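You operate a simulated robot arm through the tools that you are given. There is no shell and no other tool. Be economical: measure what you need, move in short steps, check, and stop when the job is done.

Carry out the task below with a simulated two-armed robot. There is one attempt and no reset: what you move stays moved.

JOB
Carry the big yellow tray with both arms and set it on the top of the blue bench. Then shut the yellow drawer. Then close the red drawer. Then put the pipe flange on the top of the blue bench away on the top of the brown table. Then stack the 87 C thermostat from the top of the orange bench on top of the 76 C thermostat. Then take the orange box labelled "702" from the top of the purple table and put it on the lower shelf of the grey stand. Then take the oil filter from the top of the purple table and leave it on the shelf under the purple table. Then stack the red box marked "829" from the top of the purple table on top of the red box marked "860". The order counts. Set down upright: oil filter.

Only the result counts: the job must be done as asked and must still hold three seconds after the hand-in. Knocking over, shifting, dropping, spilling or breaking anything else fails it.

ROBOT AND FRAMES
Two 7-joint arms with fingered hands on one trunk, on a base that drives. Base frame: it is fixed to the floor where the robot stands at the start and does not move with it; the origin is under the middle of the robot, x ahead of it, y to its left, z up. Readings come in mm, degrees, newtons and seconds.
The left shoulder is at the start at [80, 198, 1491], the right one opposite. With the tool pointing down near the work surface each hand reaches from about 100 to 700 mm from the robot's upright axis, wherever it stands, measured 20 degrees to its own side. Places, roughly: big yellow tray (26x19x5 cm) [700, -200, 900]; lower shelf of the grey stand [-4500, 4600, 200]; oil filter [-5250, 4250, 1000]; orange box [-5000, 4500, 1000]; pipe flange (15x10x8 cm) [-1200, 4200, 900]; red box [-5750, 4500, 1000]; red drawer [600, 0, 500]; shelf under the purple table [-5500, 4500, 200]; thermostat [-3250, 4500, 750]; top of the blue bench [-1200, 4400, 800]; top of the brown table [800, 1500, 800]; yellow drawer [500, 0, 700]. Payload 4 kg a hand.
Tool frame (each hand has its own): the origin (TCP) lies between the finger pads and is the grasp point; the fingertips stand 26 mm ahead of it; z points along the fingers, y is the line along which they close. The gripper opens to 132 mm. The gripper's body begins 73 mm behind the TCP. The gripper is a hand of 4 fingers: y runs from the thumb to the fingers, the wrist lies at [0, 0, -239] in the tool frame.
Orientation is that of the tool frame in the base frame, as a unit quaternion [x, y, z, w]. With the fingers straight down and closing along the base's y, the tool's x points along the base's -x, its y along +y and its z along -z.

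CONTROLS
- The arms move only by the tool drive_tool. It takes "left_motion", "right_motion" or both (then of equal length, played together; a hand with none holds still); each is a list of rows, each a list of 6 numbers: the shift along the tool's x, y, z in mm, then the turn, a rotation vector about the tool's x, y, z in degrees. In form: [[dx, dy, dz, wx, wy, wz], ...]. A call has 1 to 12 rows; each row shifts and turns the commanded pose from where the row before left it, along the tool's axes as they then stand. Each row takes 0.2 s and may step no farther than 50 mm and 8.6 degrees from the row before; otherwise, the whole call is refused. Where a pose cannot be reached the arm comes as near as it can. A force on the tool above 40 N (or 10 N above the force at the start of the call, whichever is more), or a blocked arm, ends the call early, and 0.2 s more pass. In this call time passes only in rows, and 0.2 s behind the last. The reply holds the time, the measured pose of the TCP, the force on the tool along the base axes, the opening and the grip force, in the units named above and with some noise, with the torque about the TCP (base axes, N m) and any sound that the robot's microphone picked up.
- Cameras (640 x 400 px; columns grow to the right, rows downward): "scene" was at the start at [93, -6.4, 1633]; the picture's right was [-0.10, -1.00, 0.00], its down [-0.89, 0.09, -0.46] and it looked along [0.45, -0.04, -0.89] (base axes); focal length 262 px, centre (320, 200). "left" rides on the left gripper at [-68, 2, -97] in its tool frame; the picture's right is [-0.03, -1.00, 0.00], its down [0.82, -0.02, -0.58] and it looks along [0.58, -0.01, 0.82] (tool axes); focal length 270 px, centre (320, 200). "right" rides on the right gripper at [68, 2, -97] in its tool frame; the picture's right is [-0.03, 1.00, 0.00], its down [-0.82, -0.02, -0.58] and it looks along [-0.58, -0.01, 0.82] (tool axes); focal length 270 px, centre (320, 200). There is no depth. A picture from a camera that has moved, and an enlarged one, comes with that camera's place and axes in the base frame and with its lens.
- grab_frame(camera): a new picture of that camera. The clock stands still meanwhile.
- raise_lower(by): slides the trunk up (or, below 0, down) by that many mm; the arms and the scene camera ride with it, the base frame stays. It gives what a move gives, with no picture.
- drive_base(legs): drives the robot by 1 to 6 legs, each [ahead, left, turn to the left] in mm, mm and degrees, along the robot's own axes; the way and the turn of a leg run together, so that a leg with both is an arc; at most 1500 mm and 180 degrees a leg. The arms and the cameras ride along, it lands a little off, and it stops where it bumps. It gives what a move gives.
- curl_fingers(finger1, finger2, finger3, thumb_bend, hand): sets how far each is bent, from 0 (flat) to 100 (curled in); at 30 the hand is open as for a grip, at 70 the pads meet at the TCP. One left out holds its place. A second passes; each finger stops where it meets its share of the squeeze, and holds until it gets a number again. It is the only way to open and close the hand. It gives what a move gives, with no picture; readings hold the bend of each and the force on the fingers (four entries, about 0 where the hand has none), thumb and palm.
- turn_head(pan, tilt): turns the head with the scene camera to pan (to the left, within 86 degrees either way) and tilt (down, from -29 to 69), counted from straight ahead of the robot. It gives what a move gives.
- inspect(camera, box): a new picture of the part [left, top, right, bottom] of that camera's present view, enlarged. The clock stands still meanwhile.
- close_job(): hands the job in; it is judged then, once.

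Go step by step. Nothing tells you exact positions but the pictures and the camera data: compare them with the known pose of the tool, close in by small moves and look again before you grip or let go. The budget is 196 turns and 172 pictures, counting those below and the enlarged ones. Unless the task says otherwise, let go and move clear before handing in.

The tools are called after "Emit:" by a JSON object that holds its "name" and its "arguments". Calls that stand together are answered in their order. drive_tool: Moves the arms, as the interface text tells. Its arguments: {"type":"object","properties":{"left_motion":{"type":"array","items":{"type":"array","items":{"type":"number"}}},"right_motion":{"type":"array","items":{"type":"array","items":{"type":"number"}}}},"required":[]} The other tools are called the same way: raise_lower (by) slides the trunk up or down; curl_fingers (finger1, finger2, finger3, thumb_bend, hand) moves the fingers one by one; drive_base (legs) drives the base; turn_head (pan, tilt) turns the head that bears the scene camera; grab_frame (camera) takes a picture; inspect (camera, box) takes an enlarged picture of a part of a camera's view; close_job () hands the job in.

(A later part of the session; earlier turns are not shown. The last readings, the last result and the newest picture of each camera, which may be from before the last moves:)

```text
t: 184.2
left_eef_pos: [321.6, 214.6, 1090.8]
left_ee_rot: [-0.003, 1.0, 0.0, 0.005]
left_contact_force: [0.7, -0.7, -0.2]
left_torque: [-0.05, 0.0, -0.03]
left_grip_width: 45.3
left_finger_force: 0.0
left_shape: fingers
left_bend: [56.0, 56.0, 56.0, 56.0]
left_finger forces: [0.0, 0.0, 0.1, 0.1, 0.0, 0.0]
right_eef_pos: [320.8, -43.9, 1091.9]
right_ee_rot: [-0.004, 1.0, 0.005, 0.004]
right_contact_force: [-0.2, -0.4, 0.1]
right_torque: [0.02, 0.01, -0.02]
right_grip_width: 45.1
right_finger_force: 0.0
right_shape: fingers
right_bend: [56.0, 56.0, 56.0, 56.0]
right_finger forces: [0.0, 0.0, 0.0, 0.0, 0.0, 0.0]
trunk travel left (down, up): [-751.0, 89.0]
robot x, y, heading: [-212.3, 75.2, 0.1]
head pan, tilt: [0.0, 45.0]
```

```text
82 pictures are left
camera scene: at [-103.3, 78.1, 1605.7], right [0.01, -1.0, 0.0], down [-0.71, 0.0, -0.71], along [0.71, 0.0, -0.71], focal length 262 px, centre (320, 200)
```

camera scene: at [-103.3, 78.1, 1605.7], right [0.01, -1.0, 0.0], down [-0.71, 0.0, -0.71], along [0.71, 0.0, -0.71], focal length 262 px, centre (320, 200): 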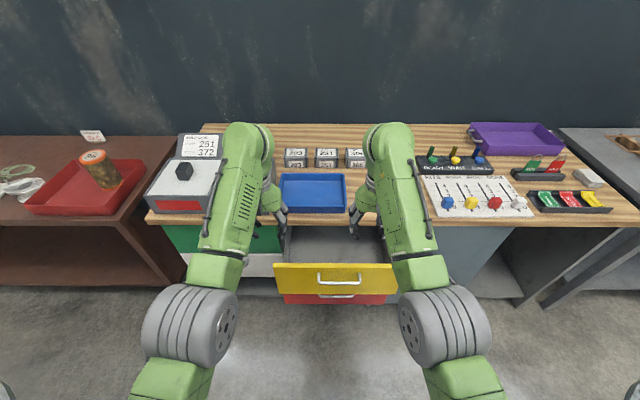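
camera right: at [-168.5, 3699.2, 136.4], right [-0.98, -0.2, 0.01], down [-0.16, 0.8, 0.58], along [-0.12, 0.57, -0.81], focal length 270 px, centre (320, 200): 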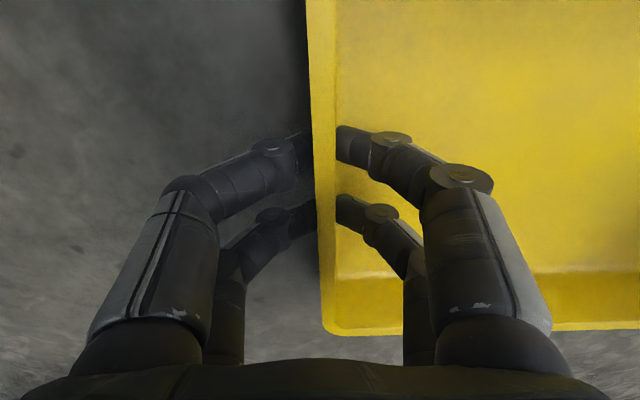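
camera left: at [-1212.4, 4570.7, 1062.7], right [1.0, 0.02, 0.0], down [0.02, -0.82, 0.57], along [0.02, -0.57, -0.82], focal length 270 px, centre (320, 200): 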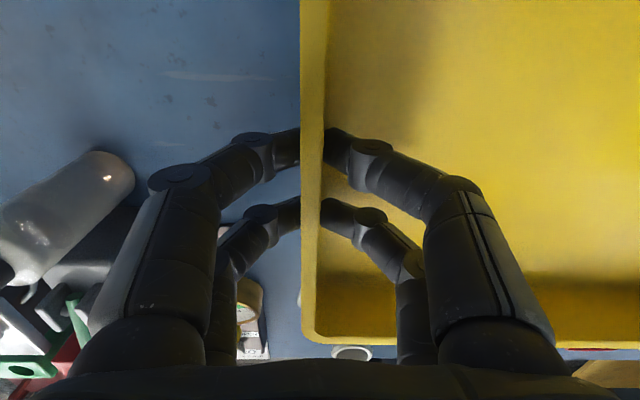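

Both drawer fronts are open at x≈366: yellow z≈620–840, red below it, centred at y≈20. I back off, lower the trunk and set the right fist slanted forward at z≈690, keeping the left hand high.

Emit:
{"name": "drive_base", "arguments": {"legs": [[-250, 55, 0]]}}

Emit:
{"name": "raise_lower", "arguments": {"by": -200}}

Emit:
{"name": "drive_tool", "arguments": {"left_motion": [[20, 0, -10, 0, 0, 0], [20, 0, -10, 0, 0, 0], [20, 0, -10, 0, 0, 0], [20, 0, -10, 0, 0, 0], [20, 0, -10, 0, 0, 0], [0, 0, 0, 0, 0, 0], [0, 0, 0, 0, 0, 0], [0, 0, 0, 0, 0, 0], [0, 0, 0, 0, 0, 0], [0, 0, 0, 0, 0, 0], [0, 0, 0, 0, 0, 0]], "right_motion": [[0, 0, 40, 0, 0, 0], [0, 0, 40, 0, 0, 0], [0, 0, 40, 0, 0, 0], [0, 0, 40, 0, 0, 0], [0, 0, 40, 0, 0, 0], [0, 0, 0, 0, -8.3, 0], [0, 0, 0, 0, -8.3, 0], [0, 0, 0, 0, -8.3, 0], [0, 0, 0, 0, -8.3, 0], [0, 0, 0, 0, -8.3, 0], [0, 0, 0, 0, -8.3, 0]]}}

Emit:
{"name": "curl_fingers", "arguments": {"hand": "right", "finger1": 78, "finger2": 78, "finger3": 78, "thumb_bend": 78}}

Emit:
{"name": "grab_frame", "arguments": {"camera": "scene"}}

```text
t: 186.1
left_eef_pos: [68.5, 265.1, 1088.4]
left_ee_rot: [0.0, 1.0, -0.002, 0.004]
left_contact_force: [0.7, 0.9, 0.2]
left_torque: [0.02, 0.01, 0.0]
left_grip_width: 45.2
left_finger_force: 0.1
left_shape: fingers
left_bend: [56.0, 56.0, 56.0, 56.0]
left_finger forces: [0.0, 0.0, 0.1, 0.0, 0.0, 0.0]
right_eef_pos: [65.6, 5.2, 1091.8]
right_ee_rot: [-0.001, 1.0, 0.004, 0.003]
right_contact_force: [0.3, 0.1, -0.3]
right_torque: [-0.01, 0.06, -0.02]
right_grip_width: 45.3
right_finger_force: 0.0
right_shape: fingers
right_bend: [56.0, 56.0, 56.0, 56.0]
right_finger forces: [0.0, 0.0, 0.0, 0.0, 0.0, 0.1]
trunk travel left (down, up): [-751.0, 89.0]
robot x, y, heading: [-471.4, 130.7, 0.1]
head pan, tilt: [0.0, 45.0]
```

```text
t: 188.3
left_eef_pos: [67.0, 265.5, 890.8]
left_ee_rot: [0.0, 1.0, -0.002, 0.005]
left_contact_force: [-0.6, 0.1, -0.2]
left_torque: [0.01, 0.01, 0.01]
left_grip_width: 45.1
left_finger_force: 0.1
left_shape: fingers
left_bend: [56.0, 56.0, 56.0, 56.0]
left_finger forces: [0.0, 0.0, 0.1, 0.1, 0.0, 0.0]
right_eef_pos: [62.7, 5.6, 891.7]
right_ee_rot: [-0.001, 1.0, 0.004, 0.004]
right_contact_force: [0.1, -0.1, -0.4]
right_torque: [-0.01, -0.01, 0.03]
right_grip_width: 45.1
right_finger_force: 0.0
right_shape: fingers
right_bend: [56.0, 56.0, 56.0, 56.0]
right_finger forces: [0.1, 0.0, 0.1, 0.0, 0.0, 0.0]
trunk travel left (down, up): [-551.0, 289.0]
robot x, y, heading: [-466.8, 132.9, 0.3]
head pan, tilt: [0.0, 45.0]
```

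```text
t: 190.7
left_eef_pos: [33.3, 254.1, 876.1]
left_ee_rot: [0.0, 1.0, -0.002, 0.005]
left_contact_force: [1.0, 0.0, 0.4]
left_torque: [0.02, -0.02, 0.01]
left_grip_width: 45.1
left_finger_force: 0.0
left_shape: fingers
left_bend: [56.0, 56.0, 56.0, 56.0]
left_finger forces: [0.1, 0.1, 0.0, 0.0, 0.0, 0.0]
left hand out of reach, approached as far as the arm can: row 1, 2, 3, 4, 5
right_eef_pos: [63.9, 8.4, 693.2]
right_ee_rot: [0.003, 0.905, 0.004, 0.426]
right_contact_force: [0.2, -0.1, -0.4]
right_torque: [-0.01, 0.0, 0.01]
right_grip_width: 45.0
right_finger_force: 0.0
right_shape: fingers
right_bend: [56.0, 56.0, 56.0, 56.0]
right_finger forces: [0.0, 0.1, 0.0, 0.0, 0.0, 0.0]
trunk travel left (down, up): [-551.0, 289.0]
robot x, y, heading: [-471.8, 128.2, 0.1]
head pan, tilt: [0.0, 45.0]
```

```text
t: 191.7
left_eef_pos: [32.1, 254.1, 875.8]
left_ee_rot: [0.001, 1.0, -0.002, 0.005]
left_contact_force: [0.5, 0.2, 0.0]
left_torque: [-0.02, 0.0, 0.02]
left_grip_width: 45.2
left_finger_force: 0.1
left_shape: fingers
left_bend: [56.0, 56.0, 56.0, 56.0]
left_finger forces: [0.0, 0.0, 0.1, 0.1, 0.0, 0.0]
right_eef_pos: [64.7, 7.9, 692.1]
right_ee_rot: [0.001, 0.905, 0.005, 0.425]
right_contact_force: [0.2, 0.1, -0.3]
right_torque: [-0.02, -0.03, 0.02]
right_grip_width: 0.0
right_finger_force: 0.0
right_shape: fingers
right_bend: [75.0, 75.0, 75.0, 74.0]
right_finger forces: [0.1, 0.0, 0.0, 0.0, 0.1, 0.0]
trunk travel left (down, up): [-551.0, 289.0]
robot x, y, heading: [-469.2, 131.1, 0.3]
head pan, tilt: [0.0, 45.0]
```

```text
81 pictures are left
camera scene: at [-359.1, 130.9, 1405.8], right [0.0, -1.0, 0.0], down [-0.71, 0.0, -0.71], along [0.71, 0.0, -0.71], focal length 262 px, centre (320, 200)
```

scene: 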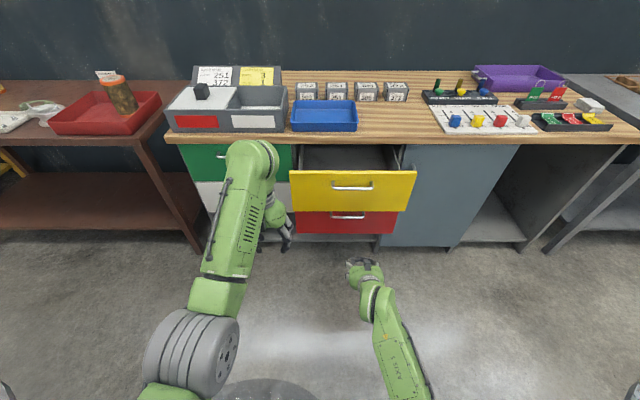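

The right fist is ready at y≈8. I drive forward until it nearly touches the yellow front, then push with the arm.

Emit:
{"name": "drive_base", "arguments": {"legs": [[250, 0, 0]]}}

Emit:
{"name": "drive_tool", "arguments": {"right_motion": [[-13, 0, 15, 0, 0, 0], [-13, 0, 15, 0, 0, 0], [-13, 0, 15, 0, 0, 0], [-13, 0, 15, 0, 0, 0], [-13, 0, 15, 0, 0, 0], [-13, 0, 15, 0, 0, 0], [-13, 0, 15, 0, 0, 0], [-13, 0, 15, 0, 0, 0]]}}

Emit:
{"name": "grab_frame", "arguments": {"camera": "scene"}}

```text
t: 193.5
left_eef_pos: [282.9, 254.4, 876.2]
left_ee_rot: [0.0, 1.0, 0.0, 0.005]
left_contact_force: [0.4, 0.2, 0.0]
left_torque: [-0.01, 0.02, -0.05]
left_grip_width: 45.4
left_finger_force: 0.1
left_shape: fingers
left_bend: [56.0, 56.0, 56.0, 56.0]
left_finger forces: [0.1, 0.0, 0.1, 0.0, 0.0, 0.0]
right_eef_pos: [316.5, 9.1, 691.7]
right_ee_rot: [0.0, 0.905, 0.005, 0.425]
right_contact_force: [-0.3, -1.3, 0.4]
right_torque: [-0.02, 0.04, 0.0]
right_grip_width: 0.0
right_finger_force: 0.1
right_shape: fingers
right_bend: [75.0, 75.0, 75.0, 74.0]
right_finger forces: [0.0, 0.0, 0.0, 0.0, 0.0, 0.0]
trunk travel left (down, up): [-551.0, 289.0]
robot x, y, heading: [-219.1, 131.9, 0.4]
head pan, tilt: [0.0, 45.0]
```

```text
t: 195.3
left_eef_pos: [284.5, 256.2, 875.5]
left_ee_rot: [0.0, 1.0, -0.002, 0.005]
left_contact_force: [0.4, -0.5, 0.0]
left_torque: [-0.02, 0.02, 0.03]
left_grip_width: 45.0
left_finger_force: 0.1
left_shape: fingers
left_bend: [56.0, 56.0, 56.0, 56.0]
left_finger forces: [0.1, 0.0, 0.0, 0.0, 0.0, 0.0]
right_eef_pos: [476.4, 9.1, 694.2]
right_ee_rot: [0.0, 0.905, 0.004, 0.425]
right_contact_force: [0.6, -0.5, -0.7]
right_torque: [0.02, -0.01, -0.01]
right_grip_width: 0.1
right_finger_force: 0.1
right_shape: fingers
right_bend: [75.0, 76.0, 76.0, 74.0]
right_finger forces: [0.1, 0.1, 0.0, 0.0, 0.0, 0.0]
trunk travel left (down, up): [-551.0, 289.0]
robot x, y, heading: [-215.9, 129.7, -0.0]
head pan, tilt: [0.0, 45.0]
```

```text
80 pictures are left
camera scene: at [-107.1, 131.6, 1405.7], right [0.0, -1.0, 0.0], down [-0.71, 0.0, -0.71], along [0.71, 0.0, -0.71], focal length 262 px, centre (320, 200)
```

scene: 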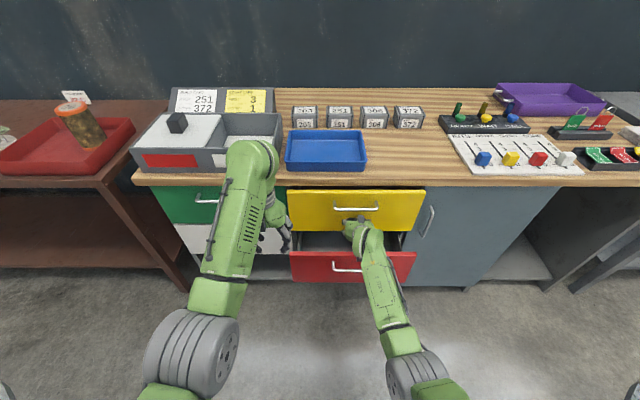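

The yellow drawer moved in; no resistance yet. I keep pushing gently until it stops.

Emit:
{"name": "drive_tool", "arguments": {"right_motion": [[-5, 0, 6, 0, 0, 0], [-5, 0, 6, 0, 0, 0], [-5, 0, 6, 0, 0, 0], [-5, 0, 6, 0, 0, 0], [-5, 0, 6, 0, 0, 0], [-5, 0, 6, 0, 0, 0], [-5, 0, 6, 0, 0, 0], [-5, 0, 6, 0, 0, 0]]}}

Emit:
{"name": "inspect", "arguments": {"camera": "scene", "box": [130, 170, 450, 300]}}

```text
t: 196.8
left_eef_pos: [280.1, 254.8, 877.8]
left_ee_rot: [0.0, 1.0, -0.002, 0.007]
left_contact_force: [0.6, -0.1, 0.2]
left_torque: [-0.02, 0.02, 0.04]
left_grip_width: 45.3
left_finger_force: 0.0
left_shape: fingers
left_bend: [56.0, 56.0, 56.0, 56.0]
left_finger forces: [0.1, 0.0, 0.0, 0.1, 0.0, 0.1]
right_eef_pos: [516.0, 9.0, 690.0]
right_ee_rot: [0.002, 0.909, 0.005, 0.418]
right_contact_force: [-27.6, 1.1, 9.2]
right_torque: [0.0, -0.4, 0.1]
right_grip_width: 0.0
right_finger_force: 14.6
right_shape: fingers
right_bend: [75.0, 79.0, 79.0, 74.0]
right_finger forces: [0.0, 29.6, 0.0, 0.0, 0.0, 0.0]
trunk travel left (down, up): [-551.0, 289.0]
robot x, y, heading: [-221.6, 131.0, -0.1]
head pan, tilt: [0.0, 45.0]
stopped in row 7 (right hand): the force on the tool passed its limit at 46 N (the readings are from after the stop); the commanded pose is now the measured one
```

```text
2.00 times, centred on (290, 235) of scene
camera zoom: at [-114.1, 131.7, 1406.4], right [0.0, -1.0, 0.0], down [-0.7, 0.0, -0.71], along [0.71, 0.0, -0.7], focal length 523 px, centre (380, 130)
```

zoom: 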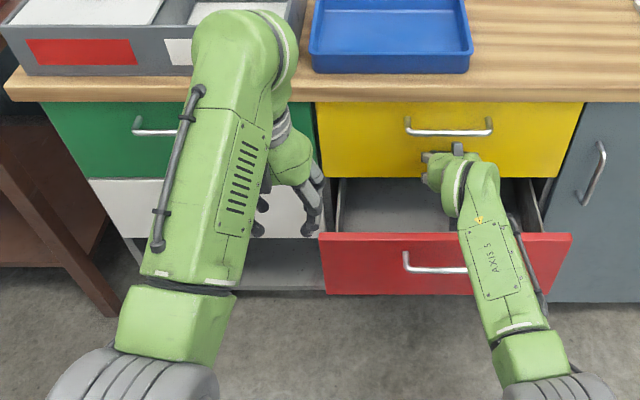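

The yellow drawer is shut. I pull the fist back, lower the trunk 220 mm to the red drawer's level and push it the same way.

Emit:
{"name": "drive_tool", "arguments": {"right_motion": [[13, 0, -15, 0, 0, 0], [20, 0, -24, 0, 0, 0], [20, 0, -24, 0, 0, 0], [20, 0, -24, 0, 0, 0], [20, 0, -24, 0, 0, 0], [20, 0, -24, 0, 0, 0], [20, 0, -24, 0, 0, 0]]}}

Emit:
{"name": "raise_lower", "arguments": {"by": -220}}

Emit:
{"name": "drive_tool", "arguments": {"right_motion": [[-13, 0, 15, 0, 0, 0], [-13, 0, 15, 0, 0, 0], [-13, 0, 15, 0, 0, 0], [-13, 0, 15, 0, 0, 0], [-13, 0, 15, 0, 0, 0], [-13, 0, 15, 0, 0, 0], [-13, 0, 15, 0, 0, 0]]}}

Emit:
{"name": "drive_tool", "arguments": {"right_motion": [[-5, 0, 6, 0, 0, 0], [-5, 0, 6, 0, 0, 0], [-5, 0, 6, 0, 0, 0], [-5, 0, 6, 0, 0, 0], [-5, 0, 6, 0, 0, 0], [-5, 0, 6, 0, 0, 0], [-5, 0, 6, 0, 0, 0], [-5, 0, 6, 0, 0, 0], [-5, 0, 6, 0, 0, 0]]}}

Emit:
{"name": "grab_frame", "arguments": {"camera": "scene"}}

```text
t: 198.4
left_eef_pos: [282.3, 253.7, 876.1]
left_ee_rot: [-0.001, 1.0, -0.001, 0.006]
left_contact_force: [0.6, 0.2, -0.1]
left_torque: [-0.02, -0.02, 0.03]
left_grip_width: 45.5
left_finger_force: 0.0
left_shape: fingers
left_bend: [56.0, 56.0, 56.0, 56.0]
left_finger forces: [0.1, 0.0, 0.1, 0.0, 0.0, 0.1]
right_eef_pos: [311.1, 8.9, 689.8]
right_ee_rot: [0.001, 0.908, 0.005, 0.418]
right_contact_force: [0.4, 0.0, 0.0]
right_torque: [-0.01, 0.01, 0.0]
right_grip_width: 0.2
right_finger_force: 0.1
right_shape: fingers
right_bend: [75.0, 76.0, 76.0, 74.0]
right_finger forces: [0.0, 0.0, 0.0, 0.1, 0.0, 0.0]
trunk travel left (down, up): [-551.0, 289.0]
robot x, y, heading: [-221.8, 130.5, -0.2]
head pan, tilt: [0.0, 45.0]
```

```text
t: 200.8
left_eef_pos: [284.2, 253.0, 656.4]
left_ee_rot: [-0.001, 1.0, -0.002, 0.006]
left_contact_force: [0.2, 0.6, -0.3]
left_torque: [0.02, -0.01, 0.01]
left_grip_width: 45.4
left_finger_force: 0.0
left_shape: fingers
left_bend: [56.0, 56.0, 56.0, 56.0]
left_finger forces: [0.1, 0.1, 0.0, 0.0, 0.0, 0.1]
right_eef_pos: [312.3, 9.1, 469.1]
right_ee_rot: [0.002, 0.909, 0.005, 0.418]
right_contact_force: [0.6, 0.1, 1.2]
right_torque: [-0.02, 0.01, -0.03]
right_grip_width: 0.1
right_finger_force: 0.1
right_shape: fingers
right_bend: [75.0, 76.0, 76.0, 74.0]
right_finger forces: [0.0, 0.0, 0.1, 0.0, 0.0, 0.1]
trunk travel left (down, up): [-331.0, 509.0]
robot x, y, heading: [-222.1, 136.0, 0.2]
head pan, tilt: [0.0, 45.0]
```

```text
t: 202.4
left_eef_pos: [283.9, 253.7, 654.9]
left_ee_rot: [0.0, 1.0, 0.0, 0.005]
left_contact_force: [0.1, 0.0, -0.4]
left_torque: [-0.02, 0.02, 0.0]
left_grip_width: 45.1
left_finger_force: 0.1
left_shape: fingers
left_bend: [56.0, 56.0, 56.0, 56.0]
left_finger forces: [0.1, 0.0, 0.1, 0.0, 0.0, 0.0]
right_eef_pos: [452.4, 7.9, 469.7]
right_ee_rot: [0.001, 0.908, 0.005, 0.418]
right_contact_force: [0.3, -0.4, -0.3]
right_torque: [0.03, 0.03, 0.04]
right_grip_width: 0.0
right_finger_force: 0.0
right_shape: fingers
right_bend: [75.0, 76.0, 76.0, 74.0]
right_finger forces: [0.0, 0.1, 0.0, 0.0, 0.0, 0.0]
trunk travel left (down, up): [-331.0, 509.0]
robot x, y, heading: [-224.9, 130.5, -0.1]
head pan, tilt: [0.0, 45.0]
```

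```text
t: 204.6
left_eef_pos: [281.6, 253.9, 657.2]
left_ee_rot: [0.0, 1.0, -0.002, 0.006]
left_contact_force: [-0.3, 0.7, -0.1]
left_torque: [0.01, -0.02, -0.01]
left_grip_width: 45.2
left_finger_force: 0.0
left_shape: fingers
left_bend: [56.0, 56.0, 56.0, 56.0]
left_finger forces: [0.0, 0.0, 0.1, 0.1, 0.0, 0.0]
right_eef_pos: [515.3, 8.4, 462.4]
right_ee_rot: [0.002, 0.911, 0.005, 0.412]
right_contact_force: [-18.5, -0.4, 5.4]
right_torque: [-0.02, -0.26, -0.04]
right_grip_width: 0.0
right_finger_force: 0.0
right_shape: fingers
right_bend: [75.0, 78.0, 78.0, 74.0]
right_finger forces: [0.0, 0.1, 0.0, 0.0, 0.1, 0.1]
trunk travel left (down, up): [-331.0, 509.0]
robot x, y, heading: [-222.0, 134.4, -0.0]
head pan, tilt: [0.0, 45.0]
stopped in row 9 (right hand): the force on the tool passed its limit at 42 N (the readings are from after the stop); the commanded pose is now the measured one
```

```text
78 pictures are left
camera scene: at [-112.2, 131.5, 1186.1], right [0.0, -1.0, 0.0], down [-0.71, 0.0, -0.71], along [0.71, 0.0, -0.71], focal length 262 px, centre (320, 200)
```

scene: 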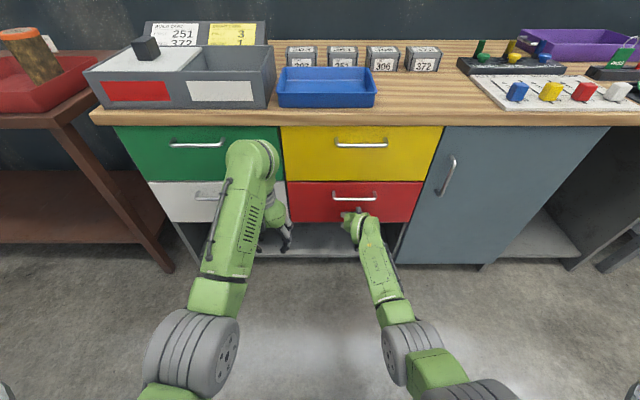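

Both drawers are shut. I retract the fist, straighten it, raise up and head for the blue bench, looking at the brown table on the way.

Emit:
{"name": "drive_tool", "arguments": {"right_motion": [[20, 0, -24, 0, 0, 0], [20, 0, -24, 0, 0, 0], [20, 0, -24, 0, 0, 0], [20, 0, -24, 0, 0, 0], [20, 0, -24, 0, 0, 0], [0, 0, 0, 0, 8.2, 0], [0, 0, 0, 0, 8.2, 0], [0, 0, 0, 0, 8.2, 0], [0, 0, 0, 0, 8.2, 0], [0, 0, 0, 0, 8.2, 0], [0, 0, 0, 0, 7.7, 0]]}}

Emit:
{"name": "drive_base", "arguments": {"legs": [[-180, 0, 0]]}}

Emit:
{"name": "raise_lower", "arguments": {"by": 400}}

Emit:
{"name": "curl_fingers", "arguments": {"hand": "right", "finger1": 35, "finger2": 35, "finger3": 35, "thumb_bend": 35}}

Emit:
{"name": "drive_tool", "arguments": {"right_motion": [[0, 0, -40, 0, 0, 0], [0, 0, -40, 0, 0, 0], [0, 0, -40, 0, 0, 0], [0, 0, -40, 0, 0, 0]]}}

Emit:
{"name": "drive_base", "arguments": {"legs": [[0, 0, 90], [400, -400, 0], [900, 0, 0]]}}

Emit:
{"name": "turn_head", "arguments": {"pan": -80, "tilt": 35}}

Emit:
{"name": "grab_frame", "arguments": {"camera": "scene"}}

```text
t: 207.0
left_eef_pos: [283.1, 254.5, 655.4]
left_ee_rot: [-0.001, 1.0, -0.002, 0.005]
left_contact_force: [0.5, 0.0, 0.0]
left_torque: [0.02, -0.01, 0.01]
left_grip_width: 45.3
left_finger_force: 0.1
left_shape: fingers
left_bend: [56.0, 56.0, 56.0, 56.0]
left_finger forces: [0.0, 0.0, 0.1, 0.0, 0.0, 0.0]
right_eef_pos: [362.1, 9.2, 466.3]
right_ee_rot: [0.001, 1.0, 0.006, -0.002]
right_contact_force: [-0.7, 0.1, -0.2]
right_torque: [0.03, -0.01, -0.03]
right_grip_width: 0.3
right_finger_force: 0.0
right_shape: fingers
right_bend: [75.0, 76.0, 76.0, 74.0]
right_finger forces: [0.0, 0.1, 0.1, 0.0, 0.0, 0.0]
trunk travel left (down, up): [-331.0, 509.0]
robot x, y, heading: [-221.8, 132.0, 0.0]
head pan, tilt: [0.0, 45.0]
```

```text
t: 208.5
left_eef_pos: [100.5, 252.7, 656.8]
left_ee_rot: [0.002, 1.0, -0.001, 0.006]
left_contact_force: [1.2, 0.0, -0.3]
left_torque: [0.01, -0.02, 0.03]
left_grip_width: 45.0
left_finger_force: 0.1
left_shape: fingers
left_bend: [56.0, 56.0, 56.0, 56.0]
left_finger forces: [0.0, 0.1, 0.0, 0.0, 0.1, 0.0]
right_eef_pos: [180.0, 7.0, 467.5]
right_ee_rot: [0.002, 1.0, 0.006, 0.001]
right_contact_force: [0.5, 0.9, 0.7]
right_torque: [0.03, -0.02, 0.0]
right_grip_width: 0.1
right_finger_force: 0.1
right_shape: fingers
right_bend: [75.0, 76.0, 76.0, 74.0]
right_finger forces: [0.1, 0.0, 0.0, 0.0, 0.0, 0.0]
trunk travel left (down, up): [-331.0, 509.0]
robot x, y, heading: [-400.0, 132.3, 0.0]
head pan, tilt: [0.0, 45.0]
```

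```text
t: 212.3
left_eef_pos: [101.7, 252.9, 1055.8]
left_ee_rot: [0.001, 1.0, -0.002, 0.005]
left_contact_force: [0.0, 0.9, -0.1]
left_torque: [-0.02, 0.01, 0.0]
left_grip_width: 45.1
left_finger_force: 0.1
left_shape: fingers
left_bend: [56.0, 56.0, 56.0, 56.0]
left_finger forces: [0.1, 0.0, 0.1, 0.1, 0.1, 0.0]
right_eef_pos: [179.9, 5.7, 865.7]
right_ee_rot: [0.002, 1.0, 0.006, 0.0]
right_contact_force: [0.1, 0.1, -0.1]
right_torque: [0.01, 0.0, 0.03]
right_grip_width: 0.4
right_finger_force: 0.0
right_shape: fingers
right_bend: [75.0, 76.0, 76.0, 74.0]
right_finger forces: [0.0, 0.0, 0.1, 0.0, 0.0, 0.0]
trunk travel left (down, up): [-731.0, 109.0]
robot x, y, heading: [-400.0, 133.2, -0.1]
head pan, tilt: [0.0, 45.0]
```

```text
t: 213.3
left_eef_pos: [102.0, 253.2, 1056.2]
left_ee_rot: [0.002, 1.0, -0.002, 0.005]
left_contact_force: [-0.2, 0.0, 0.5]
left_torque: [-0.02, -0.01, 0.02]
left_grip_width: 45.3
left_finger_force: 0.1
left_shape: fingers
left_bend: [56.0, 56.0, 56.0, 56.0]
left_finger forces: [0.1, 0.1, 0.0, 0.0, 0.1, 0.0]
right_eef_pos: [179.6, 6.6, 866.4]
right_ee_rot: [0.001, 1.0, 0.007, 0.0]
right_contact_force: [0.7, 0.4, -0.1]
right_torque: [0.01, -0.02, -0.01]
right_grip_width: 116.3
right_finger_force: 0.1
right_shape: fingers
right_bend: [35.0, 35.0, 35.0, 35.0]
right_finger forces: [0.0, 0.1, 0.0, 0.0, 0.0, 0.0]
trunk travel left (down, up): [-731.0, 109.0]
robot x, y, heading: [-399.8, 134.6, -0.2]
head pan, tilt: [0.0, 45.0]
```

```text
t: 214.3
left_eef_pos: [101.1, 252.9, 1056.5]
left_ee_rot: [0.002, 1.0, -0.002, 0.006]
left_contact_force: [1.3, -1.0, 0.4]
left_torque: [-0.01, -0.01, 0.02]
left_grip_width: 45.2
left_finger_force: 0.1
left_shape: fingers
left_bend: [56.0, 56.0, 56.0, 56.0]
left_finger forces: [0.0, 0.1, 0.0, 0.1, 0.0, 0.0]
right_eef_pos: [180.4, 4.6, 1027.8]
right_ee_rot: [0.001, 1.0, 0.006, -0.001]
right_contact_force: [-0.5, 0.3, 0.4]
right_torque: [0.0, -0.03, 0.0]
right_grip_width: 116.1
right_finger_force: 0.1
right_shape: fingers
right_bend: [35.0, 35.0, 35.0, 35.0]
right_finger forces: [0.0, 0.0, 0.1, 0.0, 0.0, 0.1]
trunk travel left (down, up): [-731.0, 109.0]
robot x, y, heading: [-404.1, 129.9, -0.1]
head pan, tilt: [0.0, 45.0]
```

```text
t: 217.4
left_eef_pos: [-276.4, 634.9, 1057.1]
left_ee_rot: [-0.533, 0.846, 0.009, 0.002]
left_contact_force: [0.0, -0.1, 0.1]
left_torque: [0.0, -0.02, -0.01]
left_grip_width: 45.6
left_finger_force: 0.1
left_shape: fingers
left_bend: [56.0, 56.0, 56.0, 56.0]
left_finger forces: [0.0, 0.0, 0.0, 0.0, 0.0, 0.1]
right_eef_pos: [-23.7, 605.8, 1022.9]
right_ee_rot: [-0.539, 0.842, 0.011, -0.008]
right_contact_force: [-0.1, 0.1, 0.0]
right_torque: [0.04, 0.03, 0.02]
right_grip_width: 116.1
right_finger_force: 0.1
right_shape: fingers
right_bend: [35.0, 35.0, 35.0, 35.0]
right_finger forces: [0.1, 0.1, 0.0, 0.0, 0.0, 0.0]
trunk travel left (down, up): [-731.0, 109.0]
robot x, y, heading: [-400.0, 127.4, 65.1]
head pan, tilt: [0.0, 45.0]
stopped in leg 1: the robot was blocked; the commanded pose is now the measured one
```

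```text
t: 218.9
left_eef_pos: [-276.2, 635.4, 1056.2]
left_ee_rot: [-0.537, 0.844, 0.01, -0.001]
left_contact_force: [0.6, 0.7, -0.3]
left_torque: [0.01, -0.02, 0.04]
left_grip_width: 45.8
left_finger_force: 0.0
left_shape: fingers
left_bend: [56.0, 56.0, 56.0, 56.0]
left_finger forces: [0.0, 0.0, 0.0, 0.0, 0.1, 0.0]
right_eef_pos: [-24.6, 606.5, 1022.4]
right_ee_rot: [-0.541, 0.841, 0.012, -0.01]
right_contact_force: [0.5, 1.0, -0.3]
right_torque: [0.01, 0.0, -0.02]
right_grip_width: 116.4
right_finger_force: 0.1
right_shape: fingers
right_bend: [35.0, 35.0, 35.0, 35.0]
right_finger forces: [0.1, 0.0, 0.1, 0.0, 0.0, 0.1]
trunk travel left (down, up): [-731.0, 109.0]
robot x, y, heading: [-398.5, 130.0, 65.5]
head pan, tilt: [-80.0, 35.0]
```

```text
77 pictures are left
camera scene: at [-270.8, 130.0, 1598.3], right [-0.25, -0.97, 0.0], down [-0.57, 0.15, -0.81], along [0.78, -0.2, -0.59], focal length 262 px, centre (320, 200)
```

scene: 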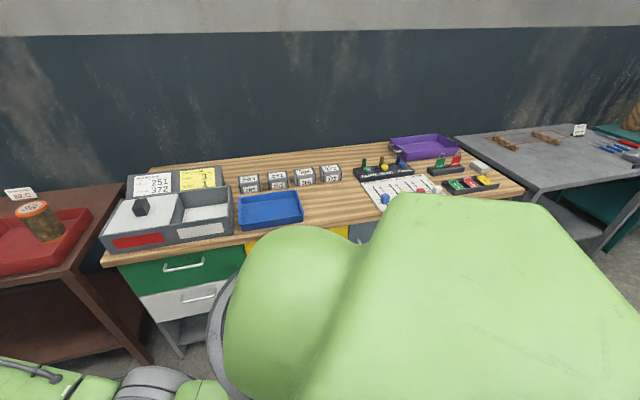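

Rotation was blocked at 65°. I look to the left for what I touched.

Emit:
{"name": "turn_head", "arguments": {"pan": 60, "tilt": 45}}

Emit:
{"name": "grab_frame", "arguments": {"camera": "scene"}}

```text
t: 221.2
left_eef_pos: [-278.4, 634.2, 1057.8]
left_ee_rot: [-0.536, 0.844, 0.01, 0.0]
left_contact_force: [-0.3, 0.4, 0.7]
left_torque: [-0.03, -0.01, -0.02]
left_grip_width: 45.4
left_finger_force: 0.1
left_shape: fingers
left_bend: [56.0, 56.0, 56.0, 56.0]
left_finger forces: [0.0, 0.1, 0.0, 0.0, 0.0, 0.1]
right_eef_pos: [-24.2, 607.1, 1023.4]
right_ee_rot: [-0.54, 0.841, 0.013, -0.01]
right_contact_force: [0.1, -0.2, 0.1]
right_torque: [0.01, -0.01, -0.03]
right_grip_width: 116.2
right_finger_force: 0.1
right_shape: fingers
right_bend: [35.0, 35.0, 35.0, 35.0]
right_finger forces: [0.0, 0.0, 0.1, 0.0, 0.0, 0.1]
trunk travel left (down, up): [-731.0, 109.0]
robot x, y, heading: [-400.5, 130.7, 65.6]
head pan, tilt: [60.0, 45.0]
```

```text
76 pictures are left
camera scene: at [-403.8, 218.0, 1586.6], right [0.81, 0.58, -0.01], down [0.4, -0.57, -0.72], along [-0.42, 0.58, -0.7], focal length 262 px, centre (320, 200)
```

scene: 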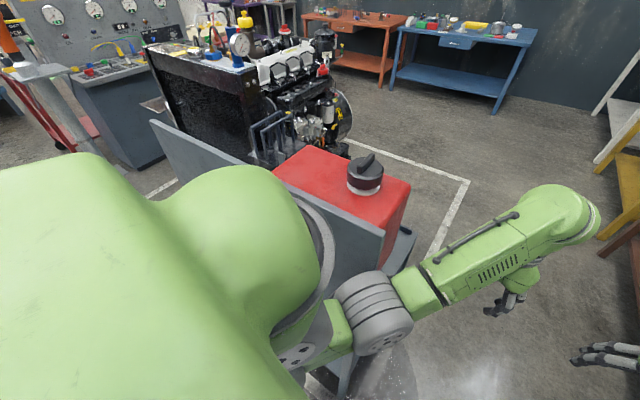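

My left elbow touched a tall grey panel at about (−470, 470). I rotate back, shift right to where turning was clear before, and go on.

Emit:
{"name": "drive_base", "arguments": {"legs": [[0, 0, -65], [200, -60, 0]]}}

Emit:
{"name": "drive_base", "arguments": {"legs": [[0, 0, 90]]}}

Emit:
{"name": "turn_head", "arguments": {"pan": 45, "tilt": 40}}

Emit:
{"name": "grab_frame", "arguments": {"camera": "scene"}}

```text
t: 225.7
left_eef_pos: [296.9, 185.3, 1058.5]
left_ee_rot: [0.008, 1.0, -0.002, 0.009]
left_contact_force: [0.1, -0.1, 0.5]
left_torque: [-0.02, -0.06, 0.02]
left_grip_width: 45.4
left_finger_force: 0.1
left_shape: fingers
left_bend: [56.0, 56.0, 56.0, 56.0]
left_finger forces: [0.1, 0.0, 0.0, 0.0, 0.0, 0.0]
right_eef_pos: [374.7, -58.4, 1030.6]
right_ee_rot: [0.004, 1.0, 0.005, 0.002]
right_contact_force: [-0.3, 0.7, 0.2]
right_torque: [0.01, -0.02, 0.0]
right_grip_width: 116.5
right_finger_force: 0.0
right_shape: fingers
right_bend: [35.0, 35.0, 35.0, 35.0]
right_finger forces: [0.0, 0.0, 0.0, 0.1, 0.0, 0.0]
trunk travel left (down, up): [-731.0, 109.0]
robot x, y, heading: [-206.6, 69.2, -0.5]
head pan, tilt: [60.0, 45.0]
```

```text
t: 229.9
left_eef_pos: [-319.3, 575.5, 1056.9]
left_ee_rot: [-0.701, 0.713, 0.004, 0.006]
left_contact_force: [0.0, 0.0, 0.7]
left_torque: [-0.01, 0.0, 0.02]
left_grip_width: 45.5
left_finger_force: 0.1
left_shape: fingers
left_bend: [56.0, 56.0, 56.0, 56.0]
left_finger forces: [0.0, 0.1, 0.0, 0.0, 0.0, 0.0]
right_eef_pos: [-75.0, 652.6, 1027.1]
right_ee_rot: [-0.704, 0.711, 0.005, -0.005]
right_contact_force: [0.0, -1.3, -0.2]
right_torque: [0.0, 0.0, 0.02]
right_grip_width: 116.1
right_finger_force: 0.2
right_shape: fingers
right_bend: [35.0, 35.0, 35.0, 35.0]
right_finger forces: [0.0, 0.0, 0.1, 0.1, 0.0, 0.0]
trunk travel left (down, up): [-731.0, 109.0]
robot x, y, heading: [-203.7, 72.0, 89.7]
head pan, tilt: [60.0, 45.0]
```

```text
t: 230.7
left_eef_pos: [-318.3, 575.1, 1056.1]
left_ee_rot: [-0.701, 0.713, 0.003, 0.006]
left_contact_force: [-0.8, -0.4, 0.5]
left_torque: [0.0, 0.0, 0.03]
left_grip_width: 45.5
left_finger_force: 0.0
left_shape: fingers
left_bend: [56.0, 56.0, 56.0, 56.0]
left_finger forces: [0.0, 0.0, 0.0, 0.1, 0.1, 0.0]
right_eef_pos: [-74.3, 652.5, 1027.6]
right_ee_rot: [-0.704, 0.711, 0.004, -0.005]
right_contact_force: [1.2, -1.1, 0.2]
right_torque: [0.0, 0.0, 0.0]
right_grip_width: 116.2
right_finger_force: 0.0
right_shape: fingers
right_bend: [35.0, 35.0, 35.0, 35.0]
right_finger forces: [0.0, 0.0, 0.0, 0.1, 0.1, 0.0]
trunk travel left (down, up): [-731.0, 109.0]
robot x, y, heading: [-208.4, 69.9, 89.4]
head pan, tilt: [45.0, 40.0]
```

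```text
75 pictures are left
camera scene: at [-264.1, 160.2, 1593.0], right [0.71, 0.7, 0.0], down [0.45, -0.46, -0.77], along [-0.54, 0.55, -0.64], focal length 262 px, centre (320, 200)
```

scene: 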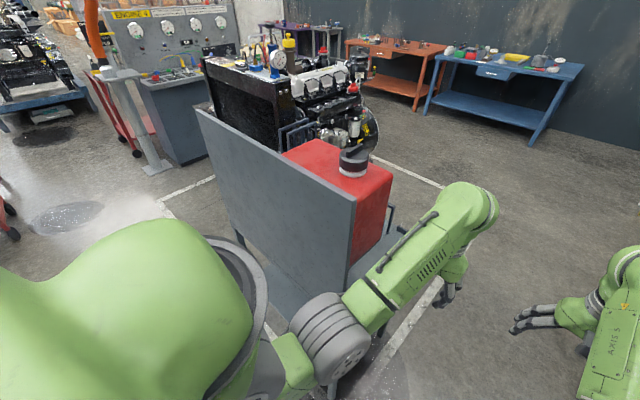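

Clear now. I drive into the corridor and look at the brown table as I pass.

Emit:
{"name": "drive_base", "arguments": {"legs": [[400, -215, 0.6], [930, 0, 0]]}}

Emit:
{"name": "turn_head", "arguments": {"pan": -75, "tilt": 40}}

Emit:
{"name": "grab_frame", "arguments": {"camera": "scene"}}

Emit:
{"name": "drive_base", "arguments": {"legs": [[600, 0, 0], [900, 700, 0], [400, 590, 0]]}}

Emit:
{"name": "turn_head", "arguments": {"pan": 0, "tilt": 45}}

Emit:
{"name": "grab_frame", "arguments": {"camera": "scene"}}

```text
t: 237.9
left_eef_pos: [-95.3, 1898.8, 1057.9]
left_ee_rot: [-0.699, 0.715, 0.003, 0.007]
left_contact_force: [-0.3, 0.6, -0.4]
left_torque: [-0.03, 0.01, 0.02]
left_grip_width: 45.5
left_finger_force: 0.1
left_shape: fingers
left_bend: [56.0, 56.0, 56.0, 56.0]
left_finger forces: [0.0, 0.1, 0.0, 0.0, 0.1, 0.0]
right_eef_pos: [149.2, 1974.8, 1028.4]
right_ee_rot: [-0.702, 0.712, 0.005, -0.004]
right_contact_force: [0.0, -0.8, 0.4]
right_torque: [0.05, 0.01, -0.01]
right_grip_width: 116.7
right_finger_force: 0.0
right_shape: fingers
right_bend: [35.0, 35.0, 35.0, 35.0]
right_finger forces: [0.0, 0.1, 0.1, 0.1, 0.0, 0.1]
trunk travel left (down, up): [-731.0, 109.0]
robot x, y, heading: [15.1, 1396.0, 89.4]
head pan, tilt: [45.0, 40.0]
```

```text
t: 239.9
left_eef_pos: [-94.7, 1899.8, 1056.0]
left_ee_rot: [-0.699, 0.715, 0.004, 0.007]
left_contact_force: [-0.4, 0.0, -1.2]
left_torque: [0.04, 0.01, -0.02]
left_grip_width: 45.3
left_finger_force: 0.1
left_shape: fingers
left_bend: [56.0, 56.0, 56.0, 56.0]
left_finger forces: [0.0, 0.1, 0.0, 0.0, 0.0, 0.0]
right_eef_pos: [148.4, 1977.3, 1027.2]
right_ee_rot: [-0.703, 0.711, 0.004, -0.004]
right_contact_force: [0.4, 0.5, 0.2]
right_torque: [0.01, -0.04, 0.03]
right_grip_width: 116.5
right_finger_force: 0.1
right_shape: fingers
right_bend: [35.0, 35.0, 35.0, 35.0]
right_finger forces: [0.0, 0.1, 0.0, 0.1, 0.0, 0.0]
trunk travel left (down, up): [-731.0, 109.0]
robot x, y, heading: [18.8, 1396.6, 89.4]
head pan, tilt: [-75.0, 40.0]
```

```text
74 pictures are left
camera scene: at [99.9, 1445.0, 1593.0], right [0.25, -0.97, 0.0], down [-0.62, -0.16, -0.77], along [0.74, 0.19, -0.64], focal length 262 px, centre (320, 200)
```

scene: 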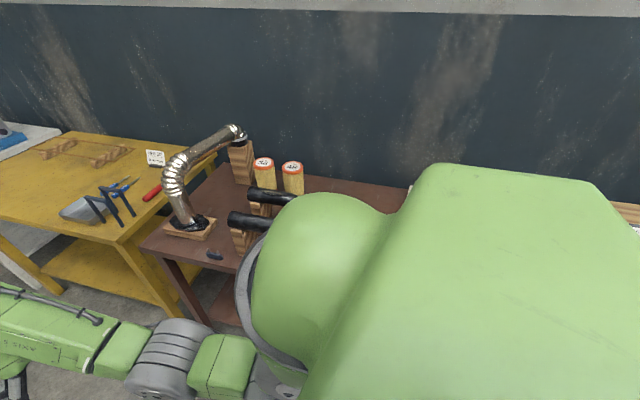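

```text
t: 252.2
left_eef_pos: [-1344.0, 3829.6, 1056.9]
left_ee_rot: [-0.698, 0.716, 0.004, 0.006]
left_contact_force: [-0.5, 0.2, 0.5]
left_torque: [-0.05, 0.0, 0.0]
left_grip_width: 45.5
left_finger_force: 0.0
left_shape: fingers
left_bend: [56.0, 56.0, 56.0, 56.0]
left_finger forces: [0.0, 0.0, 0.0, 0.1, 0.0, 0.0]
right_eef_pos: [-1099.1, 3904.6, 1027.5]
right_ee_rot: [-0.701, 0.713, 0.005, -0.003]
right_contact_force: [-0.7, -0.1, 0.3]
right_torque: [0.03, 0.0, 0.0]
right_grip_width: 116.5
right_finger_force: 0.1
right_shape: fingers
right_bend: [35.0, 35.0, 35.0, 35.0]
right_finger forces: [0.0, 0.0, 0.1, 0.0, 0.0, 0.1]
trunk travel left (down, up): [-731.0, 109.0]
robot x, y, heading: [-1232.4, 3323.3, 89.1]
head pan, tilt: [-75.0, 40.0]
```

```text
t: 253.7
left_eef_pos: [-1345.3, 3828.2, 1057.3]
left_ee_rot: [-0.698, 0.716, 0.003, 0.007]
left_contact_force: [-1.0, -0.5, 0.9]
left_torque: [-0.04, -0.04, -0.06]
left_grip_width: 45.5
left_finger_force: 0.1
left_shape: fingers
left_bend: [56.0, 56.0, 56.0, 56.0]
left_finger forces: [0.0, 0.0, 0.0, 0.1, 0.1, 0.0]
right_eef_pos: [-1101.3, 3905.4, 1027.6]
right_ee_rot: [-0.702, 0.713, 0.004, -0.004]
right_contact_force: [0.3, 0.2, 0.0]
right_torque: [-0.01, 0.0, -0.01]
right_grip_width: 116.6
right_finger_force: 0.0
right_shape: fingers
right_bend: [35.0, 35.0, 35.0, 35.0]
right_finger forces: [0.1, 0.0, 0.0, 0.0, 0.0, 0.0]
trunk travel left (down, up): [-731.0, 109.0]
robot x, y, heading: [-1231.6, 3322.1, 89.1]
head pan, tilt: [0.0, 45.0]
```

```text
73 pictures are left
camera scene: at [-1232.9, 3434.7, 1585.8], right [1.0, -0.02, 0.0], down [-0.01, -0.71, -0.71], along [0.01, 0.71, -0.71], focal length 262 px, centre (320, 200)
```

scene: 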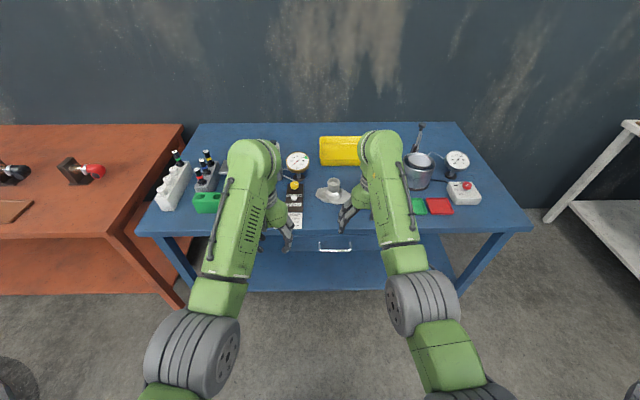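

I align the right hand above the flange's neck and check with its camera.

Emit:
{"name": "drive_base", "arguments": {"legs": [[355, 66, 0.9]]}}

Emit:
{"name": "grab_frame", "arguments": {"camera": "right"}}

```text
t: 256.0
left_eef_pos: [-1418.6, 4178.9, 1058.5]
left_ee_rot: [-0.704, 0.71, 0.004, 0.007]
left_contact_force: [-0.5, 0.0, 0.2]
left_torque: [0.0, 0.02, 0.03]
left_grip_width: 45.3
left_finger_force: 0.2
left_shape: fingers
left_bend: [56.0, 56.0, 56.0, 56.0]
left_finger forces: [0.1, 0.1, 0.0, 0.0, 0.1, 0.0]
right_eef_pos: [-1175.7, 4259.7, 1028.7]
right_ee_rot: [0.708, -0.706, -0.005, 0.003]
right_contact_force: [-0.5, 0.0, 0.5]
right_torque: [0.02, -0.03, 0.01]
right_grip_width: 116.5
right_finger_force: 0.0
right_shape: fingers
right_bend: [35.0, 35.0, 35.0, 35.0]
right_finger forces: [0.0, 0.0, 0.0, 0.0, 0.0, 0.0]
trunk travel left (down, up): [-731.0, 109.0]
robot x, y, heading: [-1299.7, 3679.6, 89.9]
head pan, tilt: [0.0, 45.0]
```

```text
72 pictures are left
camera right: at [-1175.4, 4191.2, 1126.0], right [-1.0, 0.02, 0.01], down [0.03, 0.81, 0.58], along [0.0, 0.58, -0.81], focal length 270 px, centre (320, 200)
```

right: 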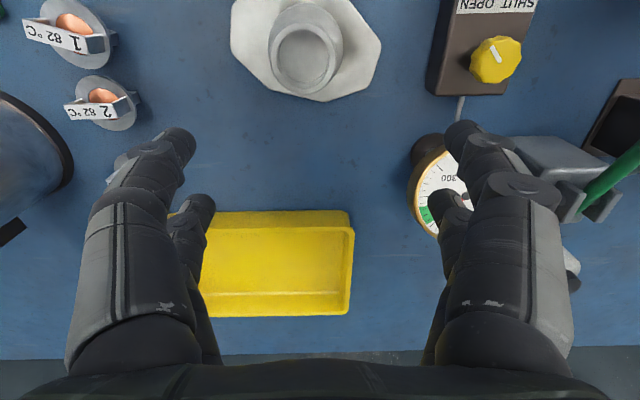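

The neck is at (−1166, 4228), top z≈880. I narrow the hand and descend over it.

Emit:
{"name": "curl_fingers", "arguments": {"hand": "right", "finger1": 43, "finger2": 43, "finger3": 43, "thumb_bend": 43}}

Emit:
{"name": "drive_tool", "arguments": {"right_motion": [[16, -5, 20, 0, 0, 0], [16, -4, 30, 0, 0, 0], [0, 0, 40, 0, 0, 0]]}}

Emit:
{"name": "grab_frame", "arguments": {"camera": "right"}}

```text
t: 257.0
left_eef_pos: [-1418.3, 4181.3, 1056.3]
left_ee_rot: [-0.706, 0.709, 0.003, 0.006]
left_contact_force: [-0.6, -0.5, 0.3]
left_torque: [-0.02, 0.01, 0.01]
left_grip_width: 45.6
left_finger_force: 0.0
left_shape: fingers
left_bend: [56.0, 56.0, 56.0, 56.0]
left_finger forces: [0.0, 0.0, 0.0, 0.1, 0.0, 0.0]
right_eef_pos: [-1176.1, 4262.8, 1027.0]
right_ee_rot: [0.708, -0.706, -0.004, 0.005]
right_contact_force: [0.5, 0.2, 0.7]
right_torque: [0.0, 0.03, 0.01]
right_grip_width: 90.4
right_finger_force: 0.0
right_shape: fingers
right_bend: [43.0, 43.0, 43.0, 43.0]
right_finger forces: [0.1, 0.0, 0.0, 0.0, 0.1, 0.0]
trunk travel left (down, up): [-731.0, 109.0]
robot x, y, heading: [-1299.8, 3679.1, 90.2]
head pan, tilt: [0.0, 45.0]
```

```text
t: 257.8
left_eef_pos: [-1418.4, 4181.6, 1057.1]
left_ee_rot: [-0.706, 0.709, 0.003, 0.007]
left_contact_force: [0.3, 0.4, -1.1]
left_torque: [-0.01, 0.0, -0.02]
left_grip_width: 45.5
left_finger_force: 0.0
left_shape: fingers
left_bend: [56.0, 56.0, 56.0, 56.0]
left_finger forces: [0.1, 0.0, 0.0, 0.1, 0.0, 0.0]
right_eef_pos: [-1167.9, 4231.7, 936.8]
right_ee_rot: [-0.707, 0.707, 0.005, -0.004]
right_contact_force: [-0.3, 0.0, -0.8]
right_torque: [-0.02, 0.0, -0.01]
right_grip_width: 90.3
right_finger_force: 0.0
right_shape: fingers
right_bend: [43.0, 43.0, 43.0, 43.0]
right_finger forces: [0.0, 0.0, 0.0, 0.0, 0.0, 0.0]
trunk travel left (down, up): [-731.0, 109.0]
robot x, y, heading: [-1300.4, 3679.3, 90.1]
head pan, tilt: [0.0, 45.0]
```

```text
71 pictures are left
camera right: at [-1167.3, 4163.3, 1034.5], right [-1.0, 0.02, 0.01], down [0.03, 0.82, 0.58], along [0.0, 0.58, -0.82], focal length 270 px, centre (320, 200)
```

right: 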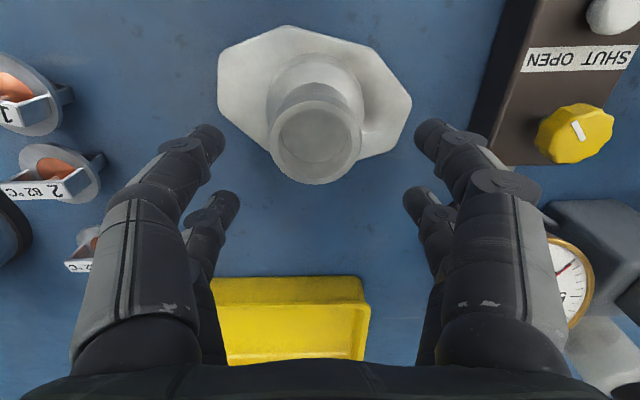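

Aligned within a few millimetres. I descend to TCP z≈878 and close on the neck.

Emit:
{"name": "drive_tool", "arguments": {"right_motion": [[2, -1, 25, 0, 0, 0], [1, -1, 20, 0, 0, 0], [0, 0, 14, 0, 0, 0]]}}

Emit:
{"name": "curl_fingers", "arguments": {"hand": "right", "finger1": 75, "finger2": 75, "finger3": 75, "thumb_bend": 75}}

Emit:
{"name": "drive_tool", "arguments": {"right_motion": [[0, 0, -10, 0, 0, 0], [0, 0, -20, 0, 0, 0], [0, 0, -30, 0, 0, 0]]}}

Emit:
{"name": "grab_frame", "arguments": {"camera": "right"}}

```text
t: 258.6
left_eef_pos: [-1418.3, 4181.2, 1056.3]
left_ee_rot: [-0.704, 0.71, 0.002, 0.008]
left_contact_force: [0.1, 0.9, 0.2]
left_torque: [0.01, 0.02, -0.01]
left_grip_width: 45.5
left_finger_force: 0.1
left_shape: fingers
left_bend: [56.0, 56.0, 56.0, 56.0]
left_finger forces: [0.1, 0.0, 0.0, 0.1, 0.1, 0.0]
right_eef_pos: [-1165.2, 4226.2, 880.1]
right_ee_rot: [0.708, -0.706, -0.005, 0.004]
right_contact_force: [0.9, -0.5, 0.0]
right_torque: [0.04, -0.01, -0.01]
right_grip_width: 90.1
right_finger_force: 0.0
right_shape: fingers
right_bend: [43.0, 43.0, 43.0, 43.0]
right_finger forces: [0.0, 0.0, 0.1, 0.0, 0.1, 0.0]
trunk travel left (down, up): [-731.0, 109.0]
robot x, y, heading: [-1298.8, 3675.9, 90.2]
head pan, tilt: [0.0, 45.0]
```

```text
t: 259.6
left_eef_pos: [-1418.4, 4181.0, 1058.0]
left_ee_rot: [-0.705, 0.709, 0.004, 0.006]
left_contact_force: [0.7, 0.2, 0.5]
left_torque: [0.01, -0.01, 0.03]
left_grip_width: 45.5
left_finger_force: 0.1
left_shape: fingers
left_bend: [56.0, 56.0, 56.0, 56.0]
left_finger forces: [0.0, 0.0, 0.1, 0.0, 0.0, 0.0]
right_eef_pos: [-1166.0, 4226.0, 880.2]
right_ee_rot: [0.708, -0.706, -0.006, 0.004]
right_contact_force: [3.5, 2.5, 7.9]
right_torque: [0.14, 0.04, -0.04]
right_grip_width: 40.1
right_finger_force: 20.9
right_shape: fingers
right_bend: [55.0, 57.0, 64.0, 66.0]
right_finger forces: [8.8, 11.5, 9.3, 0.1, 13.0, 0.0]
trunk travel left (down, up): [-731.0, 109.0]
robot x, y, heading: [-1299.0, 3675.9, 89.9]
head pan, tilt: [0.0, 45.0]
```

```text
t: 260.4
left_eef_pos: [-1418.6, 4181.6, 1056.9]
left_ee_rot: [-0.704, 0.71, 0.004, 0.008]
left_contact_force: [0.5, 0.0, 0.5]
left_torque: [-0.01, -0.03, 0.01]
left_grip_width: 45.5
left_finger_force: 0.1
left_shape: fingers
left_bend: [56.0, 56.0, 56.0, 56.0]
left_finger forces: [0.0, 0.0, 0.0, 0.0, 0.0, 0.1]
right_eef_pos: [-1163.8, 4227.3, 937.9]
right_ee_rot: [0.708, -0.706, -0.004, 0.004]
right_contact_force: [0.4, -0.4, -2.8]
right_torque: [0.01, -0.01, 0.01]
right_grip_width: 36.2
right_finger_force: 17.3
right_shape: fingers
right_bend: [54.0, 57.0, 67.0, 67.0]
right_finger forces: [7.9, 8.1, 6.4, 0.0, 11.6, 0.1]
trunk travel left (down, up): [-731.0, 109.0]
robot x, y, heading: [-1299.9, 3675.9, 90.1]
head pan, tilt: [0.0, 45.0]
```

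```text
70 pictures are left
camera right: at [-1164.5, 4158.3, 1036.1], right [-1.0, 0.02, 0.01], down [0.03, 0.82, 0.58], along [0.0, 0.58, -0.82], focal length 270 px, centre (320, 200)
```

right: 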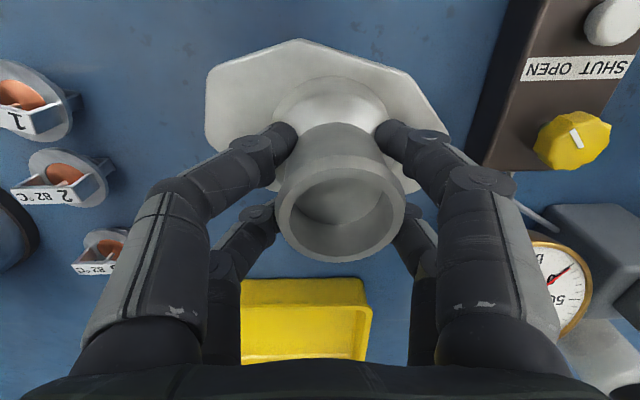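

The flange is held. I raise it and carry it to the brown table.

Emit:
{"name": "drive_tool", "arguments": {"right_motion": [[0, 0, -30, 0, 0, 0], [0, 0, -30, 0, 0, 0], [0, 0, -35, 0, 0, 0]]}}

Emit:
{"name": "drive_base", "arguments": {"legs": [[-550, 0, 0], [-700, -1000, 0], [-300, -310, 0], [-850, 0, 0]]}}

Emit:
{"name": "drive_base", "arguments": {"legs": [[0, 0, -90]]}}

Emit:
{"name": "grab_frame", "arguments": {"camera": "scene"}}

```text
t: 261.2
left_eef_pos: [-1418.9, 4181.5, 1057.2]
left_ee_rot: [-0.705, 0.71, 0.003, 0.007]
left_contact_force: [-0.5, -0.3, 0.2]
left_torque: [-0.01, 0.0, 0.02]
left_grip_width: 45.6
left_finger_force: 0.1
left_shape: fingers
left_bend: [56.0, 56.0, 56.0, 56.0]
left_finger forces: [0.0, 0.0, 0.0, 0.0, 0.0, 0.0]
right_eef_pos: [-1164.0, 4226.8, 1034.2]
right_ee_rot: [0.708, -0.706, -0.003, 0.005]
right_contact_force: [0.0, 0.1, -2.3]
right_torque: [0.04, 0.0, 0.0]
right_grip_width: 36.3
right_finger_force: 17.3
right_shape: fingers
right_bend: [54.0, 57.0, 67.0, 67.0]
right_finger forces: [7.8, 8.4, 6.3, 0.0, 11.6, 0.0]
trunk travel left (down, up): [-731.0, 109.0]
robot x, y, heading: [-1302.1, 3678.2, 90.2]
head pan, tilt: [0.0, 45.0]
```

```text
t: 276.4
left_eef_pos: [-131.0, 1786.9, 1056.9]
left_ee_rot: [-0.698, 0.716, 0.003, 0.006]
left_contact_force: [-0.8, -0.2, 0.3]
left_torque: [-0.05, 0.0, -0.01]
left_grip_width: 45.5
left_finger_force: 0.2
left_shape: fingers
left_bend: [56.0, 56.0, 56.0, 56.0]
left_finger forces: [0.0, 0.0, 0.0, 0.0, 0.0, 0.0]
right_eef_pos: [124.9, 1827.2, 1031.8]
right_ee_rot: [-0.702, 0.713, 0.004, -0.005]
right_contact_force: [0.1, -0.6, -2.8]
right_torque: [0.01, -0.01, -0.04]
right_grip_width: 35.7
right_finger_force: 17.4
right_shape: fingers
right_bend: [54.0, 57.0, 67.0, 67.0]
right_finger forces: [7.6, 8.6, 6.1, 0.0, 11.5, 0.0]
trunk travel left (down, up): [-731.0, 109.0]
robot x, y, heading: [-20.8, 1281.8, 89.1]
head pan, tilt: [0.0, 45.0]
```

```text
t: 280.6
left_eef_pos: [485.7, 1390.4, 1056.5]
left_ee_rot: [0.013, 1.0, -0.003, 0.007]
left_contact_force: [-0.8, 0.3, 0.2]
left_torque: [-0.02, 0.02, 0.02]
left_grip_width: 45.5
left_finger_force: 0.1
left_shape: fingers
left_bend: [56.0, 56.0, 56.0, 56.0]
left_finger forces: [0.1, 0.0, 0.0, 0.0, 0.1, 0.0]
right_eef_pos: [526.6, 1134.2, 1034.5]
right_ee_rot: [0.009, 1.0, 0.005, 0.0]
right_contact_force: [-0.3, 0.5, -2.5]
right_torque: [-0.01, -0.02, -0.01]
right_grip_width: 35.7
right_finger_force: 16.5
right_shape: fingers
right_bend: [54.0, 57.0, 67.0, 67.0]
right_finger forces: [7.1, 9.2, 5.9, 0.1, 11.6, 0.0]
trunk travel left (down, up): [-731.0, 109.0]
robot x, y, heading: [-24.0, 1276.8, -0.8]
head pan, tilt: [0.0, 45.0]
```

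```text
69 pictures are left
camera scene: at [91.5, 1277.9, 1585.7], right [-0.02, -1.0, 0.0], down [-0.71, 0.01, -0.71], along [0.71, -0.01, -0.71], focal length 262 px, centre (320, 200)
```

scene: 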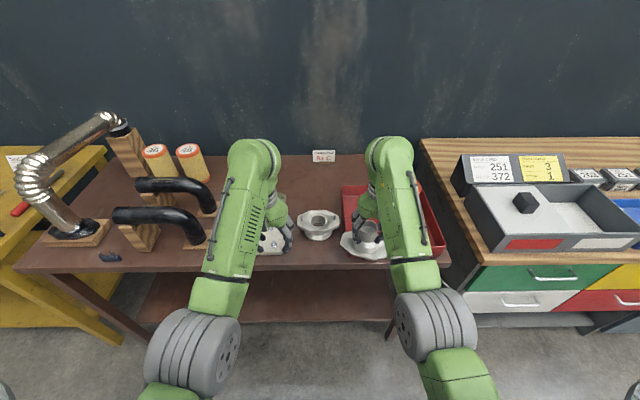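

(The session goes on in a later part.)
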